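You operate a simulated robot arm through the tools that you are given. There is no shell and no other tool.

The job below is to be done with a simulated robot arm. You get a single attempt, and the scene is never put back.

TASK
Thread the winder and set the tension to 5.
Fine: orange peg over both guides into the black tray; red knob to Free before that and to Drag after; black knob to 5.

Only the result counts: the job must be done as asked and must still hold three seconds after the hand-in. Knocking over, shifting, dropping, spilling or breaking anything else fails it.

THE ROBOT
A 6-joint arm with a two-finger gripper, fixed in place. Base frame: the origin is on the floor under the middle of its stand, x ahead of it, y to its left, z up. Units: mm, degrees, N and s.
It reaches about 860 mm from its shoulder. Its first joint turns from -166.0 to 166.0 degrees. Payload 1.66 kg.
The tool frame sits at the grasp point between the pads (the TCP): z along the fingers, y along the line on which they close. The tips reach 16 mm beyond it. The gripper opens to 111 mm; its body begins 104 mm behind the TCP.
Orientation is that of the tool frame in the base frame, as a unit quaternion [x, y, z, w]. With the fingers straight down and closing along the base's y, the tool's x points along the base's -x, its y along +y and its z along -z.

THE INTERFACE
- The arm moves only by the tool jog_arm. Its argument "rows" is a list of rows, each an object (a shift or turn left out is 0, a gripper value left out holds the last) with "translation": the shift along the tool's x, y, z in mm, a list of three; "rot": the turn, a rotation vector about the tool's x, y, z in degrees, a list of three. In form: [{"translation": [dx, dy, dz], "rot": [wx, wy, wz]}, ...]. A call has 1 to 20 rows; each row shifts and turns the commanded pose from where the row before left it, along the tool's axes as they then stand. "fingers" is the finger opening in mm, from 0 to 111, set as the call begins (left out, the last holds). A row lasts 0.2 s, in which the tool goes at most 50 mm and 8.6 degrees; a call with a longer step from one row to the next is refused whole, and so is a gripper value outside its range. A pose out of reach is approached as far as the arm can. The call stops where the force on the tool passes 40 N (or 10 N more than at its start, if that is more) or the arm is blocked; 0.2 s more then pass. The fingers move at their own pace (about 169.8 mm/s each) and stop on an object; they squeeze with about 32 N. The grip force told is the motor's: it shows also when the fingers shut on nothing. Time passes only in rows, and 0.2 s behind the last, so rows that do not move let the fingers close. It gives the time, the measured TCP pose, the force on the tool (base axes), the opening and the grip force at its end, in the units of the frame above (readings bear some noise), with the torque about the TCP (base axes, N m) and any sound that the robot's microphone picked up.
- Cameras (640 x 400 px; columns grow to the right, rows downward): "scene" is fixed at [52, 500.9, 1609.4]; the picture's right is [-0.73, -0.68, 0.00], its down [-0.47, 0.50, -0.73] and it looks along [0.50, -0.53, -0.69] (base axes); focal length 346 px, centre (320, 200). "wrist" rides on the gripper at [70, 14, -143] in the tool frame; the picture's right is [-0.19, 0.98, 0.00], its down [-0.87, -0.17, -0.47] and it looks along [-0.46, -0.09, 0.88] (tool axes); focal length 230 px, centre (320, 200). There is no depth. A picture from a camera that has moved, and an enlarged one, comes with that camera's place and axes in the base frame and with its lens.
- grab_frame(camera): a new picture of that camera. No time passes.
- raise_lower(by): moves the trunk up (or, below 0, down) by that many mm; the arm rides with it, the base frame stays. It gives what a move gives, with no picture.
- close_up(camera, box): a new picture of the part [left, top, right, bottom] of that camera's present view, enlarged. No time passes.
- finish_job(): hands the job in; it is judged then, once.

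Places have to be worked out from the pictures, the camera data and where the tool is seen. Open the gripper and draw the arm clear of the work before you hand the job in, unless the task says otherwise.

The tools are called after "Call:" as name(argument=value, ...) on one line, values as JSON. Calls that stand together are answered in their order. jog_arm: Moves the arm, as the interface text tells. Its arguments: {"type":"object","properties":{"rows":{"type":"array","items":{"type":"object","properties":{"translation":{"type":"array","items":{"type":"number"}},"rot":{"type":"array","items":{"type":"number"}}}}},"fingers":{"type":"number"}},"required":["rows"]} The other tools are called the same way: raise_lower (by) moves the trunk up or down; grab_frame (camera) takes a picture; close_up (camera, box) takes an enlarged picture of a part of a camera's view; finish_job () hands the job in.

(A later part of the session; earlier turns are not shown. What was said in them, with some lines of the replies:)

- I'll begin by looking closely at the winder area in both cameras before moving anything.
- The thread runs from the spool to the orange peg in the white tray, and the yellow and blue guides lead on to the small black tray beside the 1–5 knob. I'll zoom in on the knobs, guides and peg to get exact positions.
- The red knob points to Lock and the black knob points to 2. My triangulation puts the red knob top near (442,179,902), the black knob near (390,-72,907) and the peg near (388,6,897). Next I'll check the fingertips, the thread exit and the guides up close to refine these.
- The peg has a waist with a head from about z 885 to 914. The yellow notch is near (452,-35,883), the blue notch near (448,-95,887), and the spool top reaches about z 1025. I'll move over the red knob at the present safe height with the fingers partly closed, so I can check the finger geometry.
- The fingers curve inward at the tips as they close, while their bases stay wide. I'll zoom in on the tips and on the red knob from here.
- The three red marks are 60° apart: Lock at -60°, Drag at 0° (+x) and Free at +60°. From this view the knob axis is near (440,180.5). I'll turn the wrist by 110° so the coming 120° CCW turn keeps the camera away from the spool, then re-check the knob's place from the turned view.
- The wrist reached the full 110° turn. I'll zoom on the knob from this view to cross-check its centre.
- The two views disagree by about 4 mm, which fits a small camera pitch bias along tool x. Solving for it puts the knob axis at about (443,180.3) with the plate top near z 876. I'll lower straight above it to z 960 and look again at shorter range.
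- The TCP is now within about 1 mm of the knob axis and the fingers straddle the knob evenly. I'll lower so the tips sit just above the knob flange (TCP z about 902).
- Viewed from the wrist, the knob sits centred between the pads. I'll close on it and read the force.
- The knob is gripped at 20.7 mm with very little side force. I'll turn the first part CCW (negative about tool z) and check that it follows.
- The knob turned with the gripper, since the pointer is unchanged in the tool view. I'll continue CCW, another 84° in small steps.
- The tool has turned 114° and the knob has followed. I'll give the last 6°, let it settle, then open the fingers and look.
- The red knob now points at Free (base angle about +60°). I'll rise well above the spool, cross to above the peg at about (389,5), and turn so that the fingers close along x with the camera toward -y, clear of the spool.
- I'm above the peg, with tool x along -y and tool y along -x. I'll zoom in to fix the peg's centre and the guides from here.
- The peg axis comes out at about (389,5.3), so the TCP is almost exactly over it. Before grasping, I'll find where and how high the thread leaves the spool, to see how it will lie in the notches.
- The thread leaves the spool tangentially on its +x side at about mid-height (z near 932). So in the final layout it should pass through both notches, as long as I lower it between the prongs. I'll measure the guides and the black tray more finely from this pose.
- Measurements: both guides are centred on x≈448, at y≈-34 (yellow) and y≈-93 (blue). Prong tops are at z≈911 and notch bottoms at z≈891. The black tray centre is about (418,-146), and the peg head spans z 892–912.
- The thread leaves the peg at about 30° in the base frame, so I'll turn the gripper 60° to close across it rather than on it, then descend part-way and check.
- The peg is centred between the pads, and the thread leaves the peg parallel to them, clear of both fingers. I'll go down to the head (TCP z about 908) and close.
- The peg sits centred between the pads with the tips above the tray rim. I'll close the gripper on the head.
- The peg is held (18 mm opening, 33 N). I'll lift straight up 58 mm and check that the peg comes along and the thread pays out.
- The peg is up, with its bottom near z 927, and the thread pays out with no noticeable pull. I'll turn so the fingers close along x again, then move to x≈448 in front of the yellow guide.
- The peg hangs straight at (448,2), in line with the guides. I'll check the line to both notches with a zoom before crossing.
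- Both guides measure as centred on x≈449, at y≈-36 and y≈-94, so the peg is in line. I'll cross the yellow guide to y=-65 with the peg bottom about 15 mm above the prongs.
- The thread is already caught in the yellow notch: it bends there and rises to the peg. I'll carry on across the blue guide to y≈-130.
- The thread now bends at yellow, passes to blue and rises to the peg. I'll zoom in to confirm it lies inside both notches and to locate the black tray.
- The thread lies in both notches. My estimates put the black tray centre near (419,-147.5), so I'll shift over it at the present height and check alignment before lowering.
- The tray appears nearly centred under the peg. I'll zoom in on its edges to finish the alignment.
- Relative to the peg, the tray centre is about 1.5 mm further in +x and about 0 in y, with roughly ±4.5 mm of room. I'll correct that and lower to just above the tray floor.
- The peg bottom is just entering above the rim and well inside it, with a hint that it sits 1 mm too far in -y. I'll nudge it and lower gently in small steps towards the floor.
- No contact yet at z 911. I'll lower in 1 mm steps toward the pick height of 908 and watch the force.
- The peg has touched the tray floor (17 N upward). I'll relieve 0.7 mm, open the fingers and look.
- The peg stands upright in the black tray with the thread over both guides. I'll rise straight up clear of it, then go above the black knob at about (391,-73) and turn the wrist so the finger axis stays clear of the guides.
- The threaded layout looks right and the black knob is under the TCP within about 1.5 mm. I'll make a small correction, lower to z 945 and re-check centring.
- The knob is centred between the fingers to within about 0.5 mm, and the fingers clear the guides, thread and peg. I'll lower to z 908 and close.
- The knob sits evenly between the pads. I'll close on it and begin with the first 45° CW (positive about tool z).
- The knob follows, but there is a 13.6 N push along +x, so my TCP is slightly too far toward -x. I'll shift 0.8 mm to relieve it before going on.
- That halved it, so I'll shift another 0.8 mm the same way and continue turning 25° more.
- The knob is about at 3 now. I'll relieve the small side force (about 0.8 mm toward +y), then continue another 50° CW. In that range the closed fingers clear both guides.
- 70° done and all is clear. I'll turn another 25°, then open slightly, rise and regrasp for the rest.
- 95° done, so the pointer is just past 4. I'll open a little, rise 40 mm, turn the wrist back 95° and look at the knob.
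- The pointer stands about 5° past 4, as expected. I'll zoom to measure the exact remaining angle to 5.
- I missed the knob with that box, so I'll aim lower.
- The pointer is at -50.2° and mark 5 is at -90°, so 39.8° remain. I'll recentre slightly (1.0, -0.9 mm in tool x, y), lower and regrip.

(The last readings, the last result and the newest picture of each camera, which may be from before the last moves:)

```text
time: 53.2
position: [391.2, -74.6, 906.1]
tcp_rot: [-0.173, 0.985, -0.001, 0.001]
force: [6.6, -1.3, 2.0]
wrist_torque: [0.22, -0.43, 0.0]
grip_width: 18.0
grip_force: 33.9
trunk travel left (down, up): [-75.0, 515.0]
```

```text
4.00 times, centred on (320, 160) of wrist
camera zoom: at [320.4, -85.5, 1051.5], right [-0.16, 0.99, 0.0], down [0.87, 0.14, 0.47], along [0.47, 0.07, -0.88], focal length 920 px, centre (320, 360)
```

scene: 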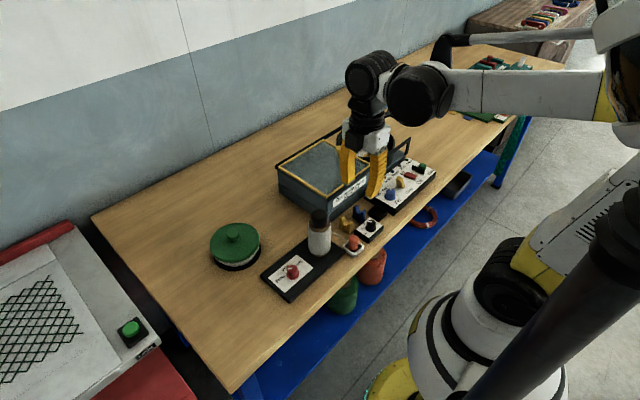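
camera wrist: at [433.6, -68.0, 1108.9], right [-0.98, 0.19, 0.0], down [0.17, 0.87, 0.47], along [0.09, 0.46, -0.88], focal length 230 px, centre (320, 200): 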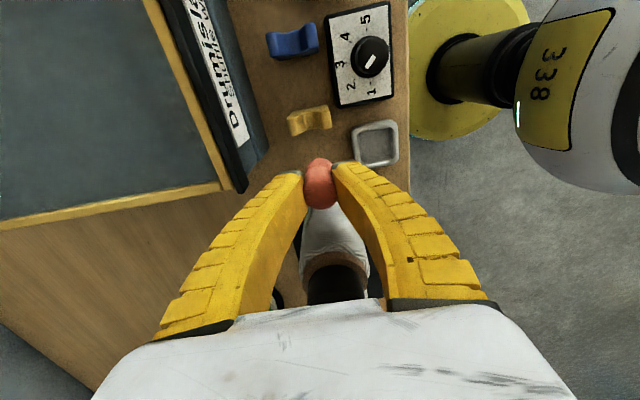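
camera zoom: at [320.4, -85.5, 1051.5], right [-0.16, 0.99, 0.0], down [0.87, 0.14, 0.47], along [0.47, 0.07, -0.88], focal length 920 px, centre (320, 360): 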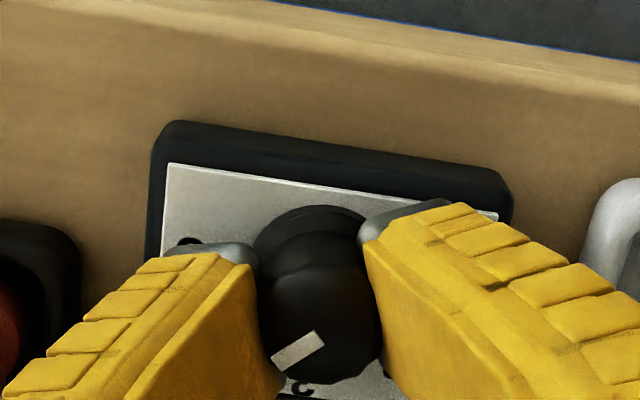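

It is gripped with low side force. I'll turn the remaining 39.8° CW.

Call:
jog_arm(rows=[{"rot": [0, 0, 5]}, {"rot": [0, 0, 5]}, {"rot": [0, 0, 5]}, {"rot": [0, 0, 5]}, {"rot": [0, 0, 5]}, {"rot": [0, 0, 5]}, {"rot": [0, 0, 5]}, {"rot": [0, 0, 4.8]}, {"rot": [0, 0, 0]}])

Call:
close_up(camera="wrist", box=[240, 110, 400, 210])

Call:
close_up(camera="scene", box=[320, 180, 420, 250])

```text
time: 55.2
position: [392.7, -74.3, 908.9]
tcp_rot: [0.173, 0.985, 0.0, 0.0]
force: [12.9, 11.1, 6.2]
wrist_torque: [-0.04, -0.2, 0.01]
grip_width: 18.0
grip_force: 33.9
trunk travel left (down, up): [-75.0, 515.0]
```

```text
4.00 times, centred on (320, 160) of wrist
camera zoom: at [329.7, -37.5, 1051.4], right [0.51, 0.86, 0.0], down [0.76, -0.45, 0.47], along [0.41, -0.24, -0.88], focal length 920 px, centre (320, 360)
```

zoom: 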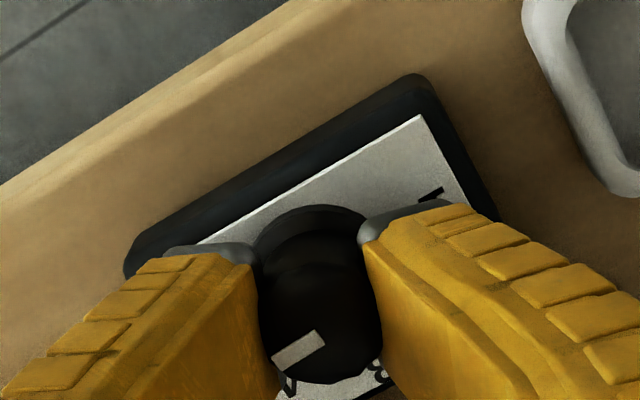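

```text
5.71 times, centred on (370, 215) of scene
camera zoom: at [52.0, 500.9, 1609.4], right [-0.73, -0.68, 0.0], down [-0.47, 0.5, -0.73], along [0.5, -0.53, -0.69], focal length 1978 px, centre (34, 114)
```

zoom: 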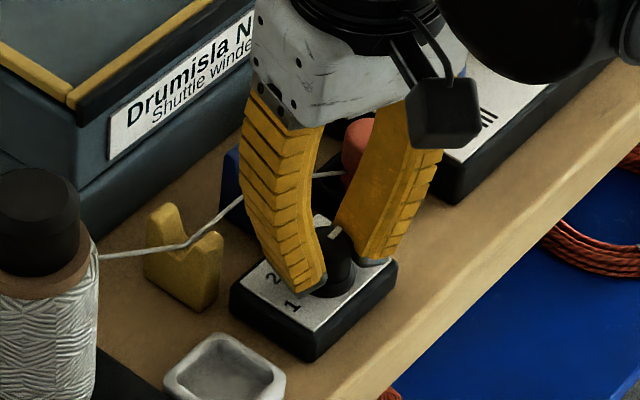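

Turned. I'll open a little, rise, and check the pointer against mark 5.

Call:
jog_arm(rows=[{"translation": [0, 0, 0]}, {"translation": [0, 0, 0]}, {"translation": [0, 0, -5]}, {"translation": [0, 0, -15]}, {"translation": [0, 0, -30]}], fingers=38)

Call:
grab_frame(camera="wrist")

Call:
close_up(camera="wrist", box=[280, 135, 360, 185])

Call:
close_up(camera="scene", box=[345, 205, 393, 235])

```text
time: 56.4
position: [390.5, -74.6, 958.4]
tcp_rot: [0.172, 0.985, 0.0, 0.0]
force: [-0.5, 0.8, -0.3]
wrist_torque: [0.0, 0.01, 0.01]
grip_width: 40.6
grip_force: 1.8
trunk travel left (down, up): [-75.0, 515.0]
```

```text
taken
camera wrist: at [328.8, -38.7, 1101.1], right [0.51, 0.86, 0.0], down [0.76, -0.45, 0.47], along [0.41, -0.24, -0.88], focal length 230 px, centre (320, 200)
```

wrist: 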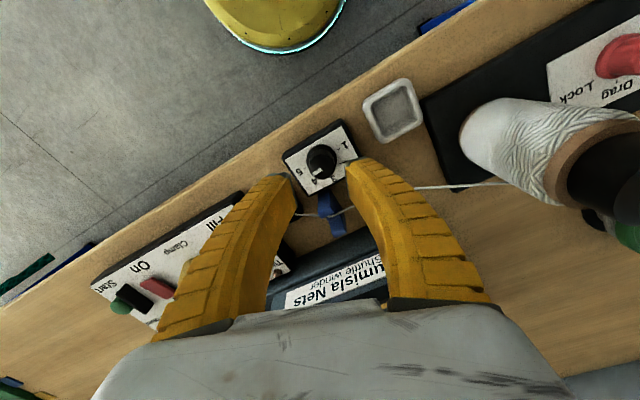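

```text
8.00 times, centred on (320, 160) of wrist
camera zoom: at [328.8, -38.7, 1101.1], right [0.51, 0.86, 0.0], down [0.76, -0.45, 0.47], along [0.41, -0.24, -0.88], focal length 1841 px, centre (320, 520)
```

zoom: 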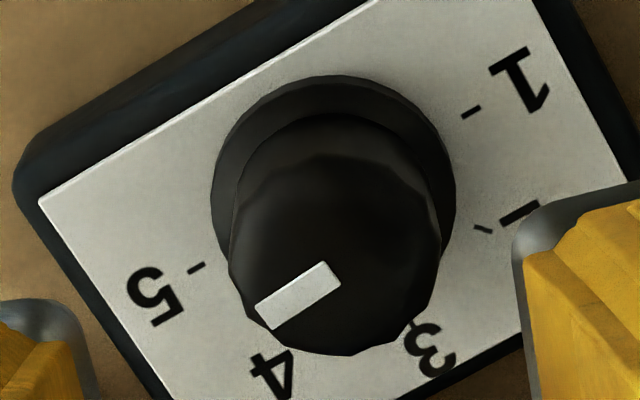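

```text
13.33 times, centred on (369, 220) of scene
camera zoom: at [52.0, 500.9, 1609.4], right [-0.73, -0.68, 0.0], down [-0.47, 0.5, -0.73], along [0.5, -0.53, -0.69], focal length 4616 px, centre (-333, -67)
```

zoom: 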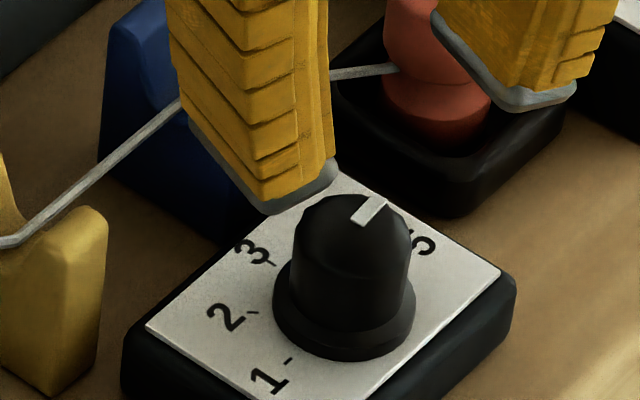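

The pointer reads about -87°, so it may be 3° short of mark 5. I'll zoom further to measure more precisely.

Call:
close_up(camera="wrist", box=[296, 146, 344, 176])

Call:
close_up(camera="wrist", box=[288, 135, 352, 175])

```text
13.33 times, centred on (320, 161) of wrist
camera zoom: at [328.8, -38.7, 1101.1], right [0.51, 0.86, 0.0], down [0.76, -0.45, 0.47], along [0.41, -0.24, -0.88], focal length 3068 px, centre (320, 720)
```

zoom: 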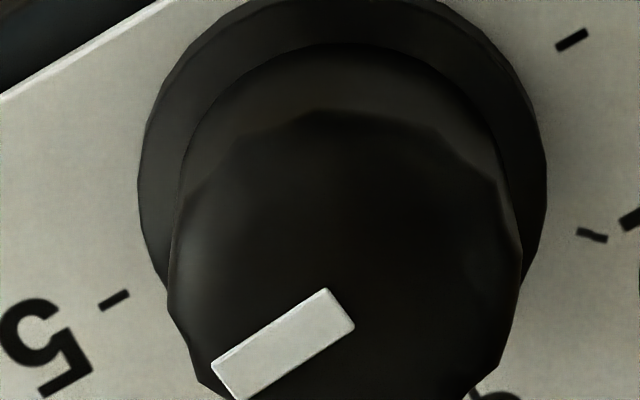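

```text
10.00 times, centred on (320, 155) of wrist
camera zoom: at [328.8, -38.7, 1101.1], right [0.51, 0.86, 0.0], down [0.76, -0.45, 0.47], along [0.41, -0.24, -0.88], focal length 2301 px, centre (320, 650)
```

zoom: 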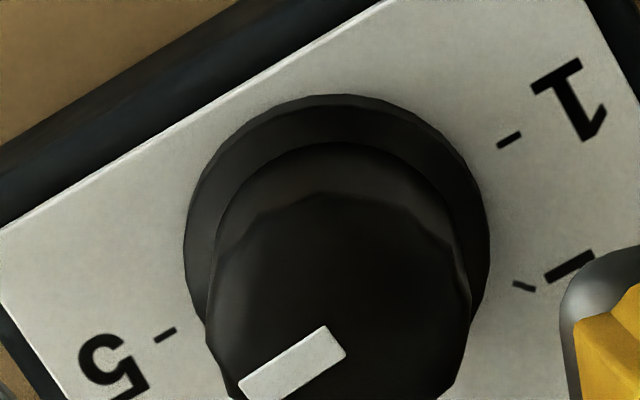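

Against the tick direction the pointer is about 4–5° short of 5. I'll regrip at this same orientation, recentred 1 mm along the closing direction, turn 4.8° more, release and re-check.

Call:
jog_arm(rows=[{"translation": [-0.3, 1.0, 20]}, {"translation": [0, 0, 20]}, {"translation": [0, 0, 10]}, {"translation": [0, 0, 0]}])

Call:
jog_arm(rows=[{"translation": [0, 0, 0]}, {"translation": [0, 0, 0]}, {"translation": [0, 0, 0]}], fingers=10)

Call:
jog_arm(rows=[{"rot": [0, 0, 1.6]}, {"rot": [0, 0, 1.6]}, {"rot": [0, 0, 1.6]}, {"rot": [0, 0, 0]}])

Call:
jog_arm(rows=[{"translation": [0, 0, 0]}, {"translation": [0, 0, 0]}, {"translation": [0, 0, -5]}, {"translation": [0, 0, -15]}, {"translation": [0, 0, -30]}], fingers=38)

Call:
close_up(camera="wrist", box=[280, 140, 352, 185])

Call:
close_up(camera="scene", box=[345, 205, 393, 235])

```text
time: 57.4
position: [391.3, -75.6, 907.8]
tcp_rot: [0.172, 0.985, 0.0, 0.001]
force: [-0.5, 0.4, -0.7]
wrist_torque: [0.0, 0.01, -0.02]
grip_width: 40.5
grip_force: 1.3
trunk travel left (down, up): [-75.0, 515.0]
```

```text
time: 58.2
position: [391.5, -74.1, 907.2]
tcp_rot: [0.172, 0.985, 0.0, 0.001]
force: [3.2, 2.1, 0.5]
wrist_torque: [-0.14, -0.36, 0.02]
grip_width: 18.3
grip_force: 34.9
trunk travel left (down, up): [-75.0, 515.0]
```

```text
time: 59.2
position: [391.6, -74.4, 907.2]
tcp_rot: [0.214, 0.977, 0.0, 0.0]
force: [3.7, 1.5, 1.7]
wrist_torque: [-0.11, -0.23, -0.03]
grip_width: 18.4
grip_force: 34.4
trunk travel left (down, up): [-75.0, 515.0]
```

```text
time: 60.4
position: [389.5, -74.5, 959.3]
tcp_rot: [0.213, 0.977, -0.001, 0.001]
force: [-0.1, 0.2, 0.9]
wrist_torque: [-0.02, 0.0, 0.0]
grip_width: 40.5
grip_force: 2.1
trunk travel left (down, up): [-75.0, 515.0]
```

```text
8.89 times, centred on (316, 162) of wrist
camera zoom: at [331.9, -32.4, 1101.8], right [0.58, 0.81, 0.0], down [0.72, -0.51, 0.47], along [0.38, -0.27, -0.88], focal length 2045 px, centre (356, 533)
```

zoom: 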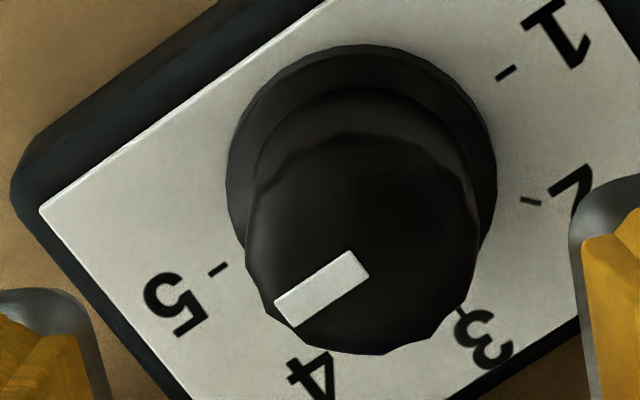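

```text
13.33 times, centred on (369, 220) of scene
camera zoom: at [52.0, 500.9, 1609.4], right [-0.73, -0.68, 0.0], down [-0.47, 0.5, -0.73], along [0.5, -0.53, -0.69], focal length 4616 px, centre (-333, -67)
```

zoom: 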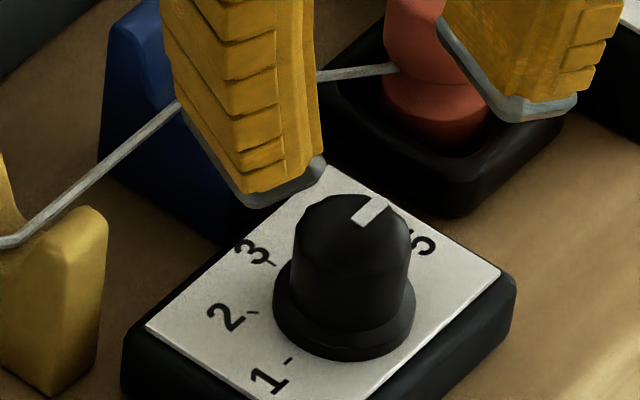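

The pointer is now within about 1° of mark 5. I'll rise to z 1100 and cross to above the red knob to set it to Drag.

Call:
jog_arm(rows=[{"translation": [0, 0, -47]}, {"translation": [0, 0, -47]}, {"translation": [0, 0, -47.5]}, {"translation": [9.72, 42.03, 0]}, {"translation": [9.72, 42.03, 0]}, {"translation": [9.72, 42.03, 0]}, {"translation": [9.72, 42.03, 0]}, {"translation": [9.72, 42.03, 0]}, {"translation": [9.7, 42.03, 0]}, {"rot": [0, 0, -6.92]}, {"rot": [0, 0, -6.92]}, {"rot": [0, 0, -6.92]}, {"rot": [0, 0, -6.92]}, {"rot": [0, 0, -6.92]}, {"rot": [0, 0, 0]}], fingers=47)

Call:
close_up(camera="wrist", box=[270, 90, 370, 160])

Call:
close_up(camera="scene", box=[260, 170, 420, 290])

```text
time: 63.6
position: [443.5, 179.3, 1099.9]
tcp_rot: [-0.088, 0.996, 0.0, 0.001]
force: [0.4, -0.6, 0.5]
wrist_torque: [0.01, -0.01, 0.01]
grip_width: 49.2
grip_force: 1.8
trunk travel left (down, up): [-75.0, 515.0]
```

```text
5.71 times, centred on (320, 125) of wrist
camera zoom: at [371.8, 180.6, 1242.9], right [0.02, 1.0, 0.0], down [0.88, -0.01, 0.47], along [0.47, -0.01, -0.88], focal length 1315 px, centre (320, 629)
```

zoom: 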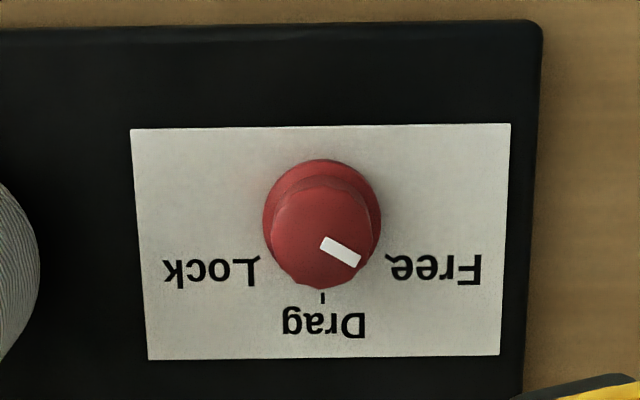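

```text
3.33 times, centred on (340, 230) of scene
camera zoom: at [52.0, 500.9, 1609.4], right [-0.73, -0.68, 0.0], down [-0.47, 0.5, -0.73], along [0.5, -0.53, -0.69], focal length 1154 px, centre (253, 100)
```

zoom: 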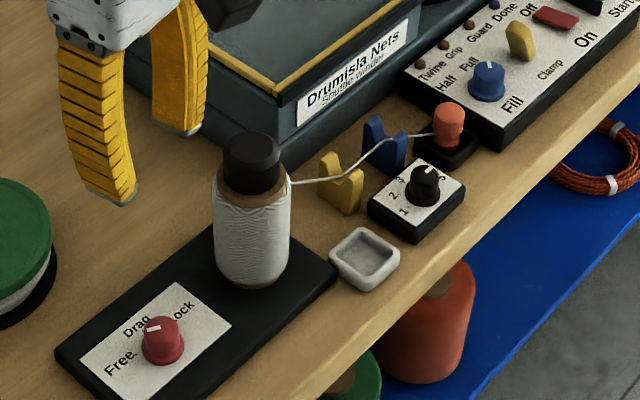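

The scene camera shows the thread over both guides, the peg in the black tray and the black knob at 5. The red knob is centred below me within about 1.5 mm, so I'll correct slightly and lower to its grip height of z 902.5.

Call:
jog_arm(rows=[{"translation": [0.6, 0.4, 45]}, {"translation": [0, 0, 45]}, {"translation": [0, 0, 45]}, {"translation": [0, 0, 30]}, {"translation": [0, 0, 20]}, {"translation": [0, 0, 12.5]}, {"translation": [0, 0, 0]}])

Call:
close_up(camera="wrist", box=[240, 120, 400, 220])

Call:
close_up(camera="scene", box=[240, 180, 380, 290])

```text
time: 65.2
position: [442.5, 180.1, 902.9]
tcp_rot: [-0.086, 0.996, 0.0, 0.0]
force: [-0.6, -0.3, -1.0]
wrist_torque: [0.02, 0.02, 0.01]
grip_width: 49.0
grip_force: 1.6
trunk travel left (down, up): [-75.0, 515.0]
```

```text
4.00 times, centred on (320, 170) of wrist
camera zoom: at [371.3, 180.9, 1045.2], right [0.02, 1.0, 0.0], down [0.88, -0.01, 0.47], along [0.47, -0.01, -0.88], focal length 920 px, centre (320, 320)
```

zoom: 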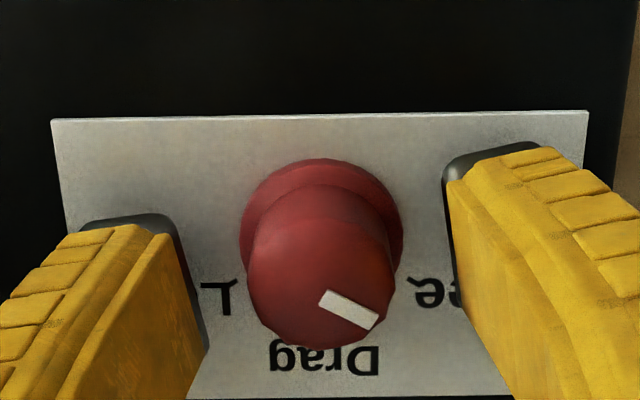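

```text
3.64 times, centred on (310, 235) of scene
camera zoom: at [52.0, 500.9, 1609.4], right [-0.73, -0.68, 0.0], down [-0.47, 0.5, -0.73], along [0.5, -0.53, -0.69], focal length 1259 px, centre (356, 73)
```

zoom: 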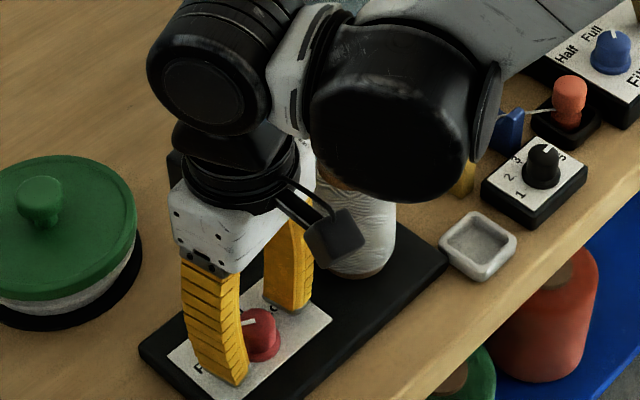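

It is centred. I'll close on the knob and turn 60° CW toward Drag.

Call:
jog_arm(rows=[{"translation": [0, 0, 0]}, {"translation": [0, 0, 0]}, {"translation": [0, 0, 0]}], fingers=10)

Call:
jog_arm(rows=[{"rot": [0, 0, 5]}, {"rot": [0, 0, 5]}, {"rot": [0, 0, 5]}, {"rot": [0, 0, 5]}, {"rot": [0, 0, 5]}, {"rot": [0, 0, 5]}, {"rot": [0, 0, 5]}, {"rot": [0, 0, 5]}, {"rot": [0, 0, 5]}, {"rot": [0, 0, 5]}, {"rot": [0, 0, 5]}, {"rot": [0, 0, 5]}, {"rot": [0, 0, 0]}])

Call:
close_up(camera="wrist", box=[240, 120, 400, 220])

```text
time: 66.0
position: [443.9, 179.1, 903.0]
tcp_rot: [-0.087, 0.996, 0.0, 0.0]
force: [-0.8, 1.9, -3.0]
wrist_torque: [0.02, 0.02, -0.03]
grip_width: 21.1
grip_force: 34.0
trunk travel left (down, up): [-75.0, 515.0]
```

```text
time: 68.8
position: [443.5, 179.2, 902.8]
tcp_rot: [0.423, 0.906, 0.0, 0.0]
force: [6.3, 3.4, 0.6]
wrist_torque: [-0.06, -0.12, 0.04]
grip_width: 20.7
grip_force: 33.9
trunk travel left (down, up): [-75.0, 515.0]
```

```text
4.00 times, centred on (320, 170) of wrist
camera zoom: at [407.9, 242.1, 1045.3], right [0.87, 0.48, 0.0], down [0.43, -0.77, 0.47], along [0.23, -0.41, -0.88], focal length 920 px, centre (320, 320)
```

zoom: 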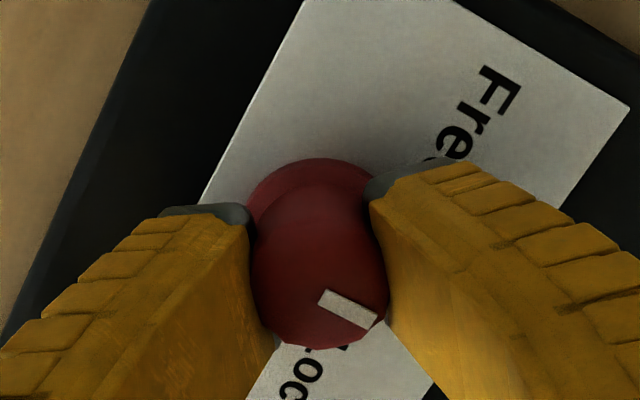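

The knob turned with the gripper. I'll open, rise and check that the pointer is on Drag.

Call:
jog_arm(rows=[{"translation": [0, 0, 0]}, {"translation": [0, 0, 0]}, {"translation": [0, 0, -10]}, {"translation": [0, 0, -20]}, {"translation": [0, 0, -30]}, {"translation": [0, 0, -40]}], fingers=47)

Call:
close_up(camera="wrist", box=[280, 115, 360, 165])

Call:
close_up(camera="scene", box=[262, 240, 342, 290])

```text
time: 70.2
position: [442.1, 178.5, 1003.1]
tcp_rot: [0.422, 0.907, 0.0, 0.0]
force: [-1.1, -0.8, 0.1]
wrist_torque: [-0.03, 0.01, 0.01]
grip_width: 49.3
grip_force: 1.3
trunk travel left (down, up): [-75.0, 515.0]
```

```text
8.00 times, centred on (320, 140) of wrist
camera zoom: at [407.6, 241.2, 1146.2], right [0.87, 0.49, 0.0], down [0.43, -0.77, 0.47], along [0.23, -0.41, -0.88], focal length 1841 px, centre (320, 680)
```

zoom: 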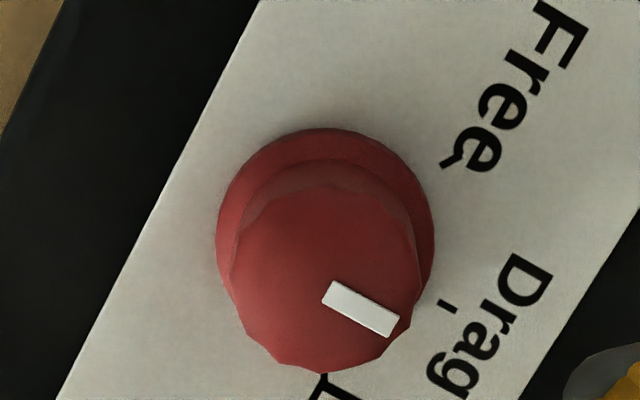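

```text
8.00 times, centred on (302, 265) of scene
camera zoom: at [52.0, 500.9, 1609.4], right [-0.73, -0.68, 0.0], down [-0.47, 0.5, -0.73], along [0.5, -0.53, -0.69], focal length 2770 px, centre (464, -320)
```

zoom: 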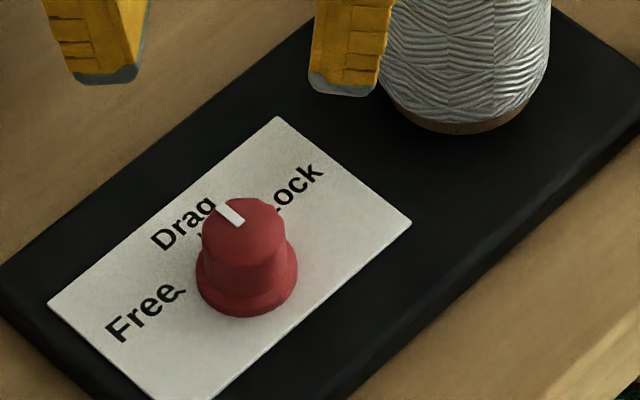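

The pointer is within about 1–2° of Drag. I'll rise well clear, open the gripper fully, and check the whole scene before handing in.

Call:
jog_arm(rows=[{"translation": [0, 0, -40]}, {"translation": [0, 0, -45]}, {"translation": [0, 0, -45]}, {"translation": [0, 0, -45]}, {"translation": [0, 0, 0]}])

Call:
jog_arm(rows=[{"translation": [0, 40, 0]}, {"translation": [0, 40, 0]}, {"translation": [0, 0, 0]}, {"translation": [0, 0, 0]}, {"translation": [0, 0, 0]}], fingers=110)

Call:
grab_frame(camera="scene")

Call:
close_up(camera="scene", box=[300, 170, 420, 260])

Call:
close_up(camera="scene", box=[345, 190, 409, 230])

Call:
close_up(camera="scene", box=[200, 200, 380, 310])

```text
time: 71.4
position: [442.2, 177.7, 1177.6]
tcp_rot: [0.423, 0.906, 0.0, 0.0]
force: [-0.7, -0.3, -0.4]
wrist_torque: [0.02, -0.03, -0.01]
grip_width: 49.0
grip_force: 2.1
trunk travel left (down, up): [-75.0, 515.0]
```

```text
time: 72.6
position: [505.5, 229.5, 1177.2]
tcp_rot: [0.422, 0.906, 0.0, -0.001]
force: [-0.2, -0.2, 1.0]
wrist_torque: [0.01, -0.01, -0.02]
grip_width: 110.1
grip_force: 0.1
trunk travel left (down, up): [-75.0, 515.0]
```

```text
taken
```

scene: 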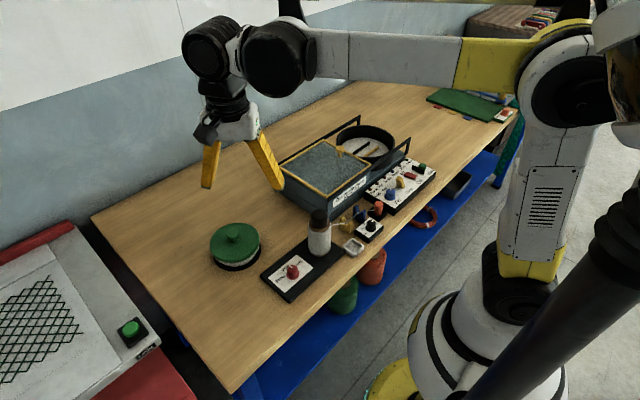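

```text
4.44 times, centred on (360, 215) of scene
camera zoom: at [52.0, 500.9, 1609.4], right [-0.73, -0.68, 0.0], down [-0.47, 0.5, -0.73], along [0.5, -0.53, -0.69], focal length 1539 px, centre (142, 133)
```

zoom: 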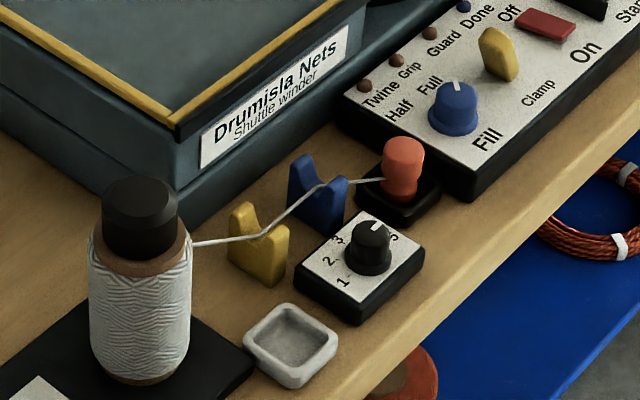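

```text
10.00 times, centred on (377, 210) of scene
camera zoom: at [52.0, 500.9, 1609.4], right [-0.73, -0.68, 0.0], down [-0.47, 0.5, -0.73], along [0.5, -0.53, -0.69], focal length 3462 px, centre (-250, 100)
```

zoom: 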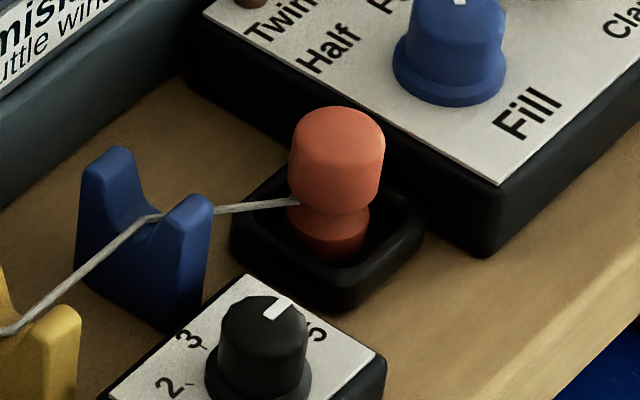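

```text
3.56 times, centred on (290, 255) of scene
camera zoom: at [52.0, 500.9, 1609.4], right [-0.73, -0.68, 0.0], down [-0.47, 0.5, -0.73], along [0.5, -0.53, -0.69], focal length 1231 px, centre (427, 4)
```

zoom: 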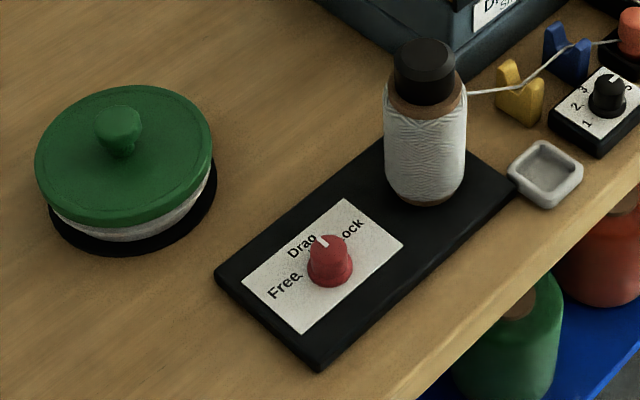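

Everything is in place. I'll make one finer check of the two pointers from the scene camera before handing in.

Call:
close_up(camera="scene", box=[358, 214, 382, 229])

Call:
close_up(camera="scene", box=[278, 258, 310, 278])

```text
16.00 times, centred on (370, 222) of scene
camera zoom: at [52.0, 500.9, 1609.4], right [-0.73, -0.68, 0.0], down [-0.47, 0.5, -0.73], along [0.5, -0.53, -0.69], focal length 5539 px, centre (-480, -144)
```

zoom: 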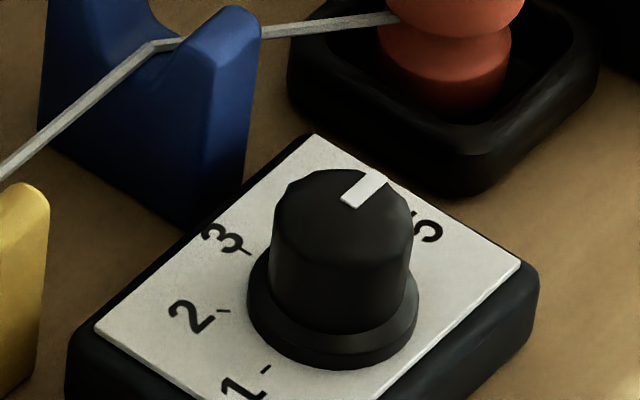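

```text
16.00 times, centred on (294, 268) of scene
camera zoom: at [52.0, 500.9, 1609.4], right [-0.73, -0.68, 0.0], down [-0.47, 0.5, -0.73], along [0.5, -0.53, -0.69], focal length 5539 px, centre (736, -888)
```

zoom: 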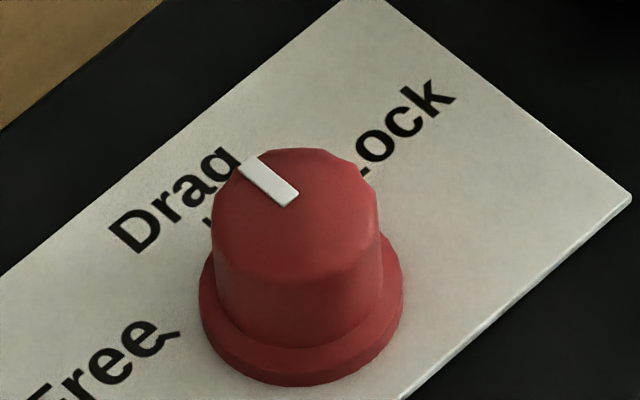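

Both pointers agree with their marks within about 2°: black at 5, red at Drag. The thread lies in both guides with the peg upright in the black tray, and the open gripper is well clear, so I'm handing in.

Call:
finish_job()

```text
The job is handed in.
```

The winder is threaded, the tension is set to 5, and I've handed the job in. I haven't seen a judged result.

- **Thread:** The red knob was turned to Free first. The peg then went over the yellow guide and the blue guide, and the last pictures show the thread lying in both notches.
- **Peg:** It stands upright in the black tray.
- **Red knob:** It is now on Drag, within about 2° of the mark.
- **Black knob:** It is on 5, within about 2° of the mark. It took three grips to get there.

I saw nothing knocked over, shifted or dropped in the final pictures. The gripper is open and about 250 mm above the bench, clear of the work.
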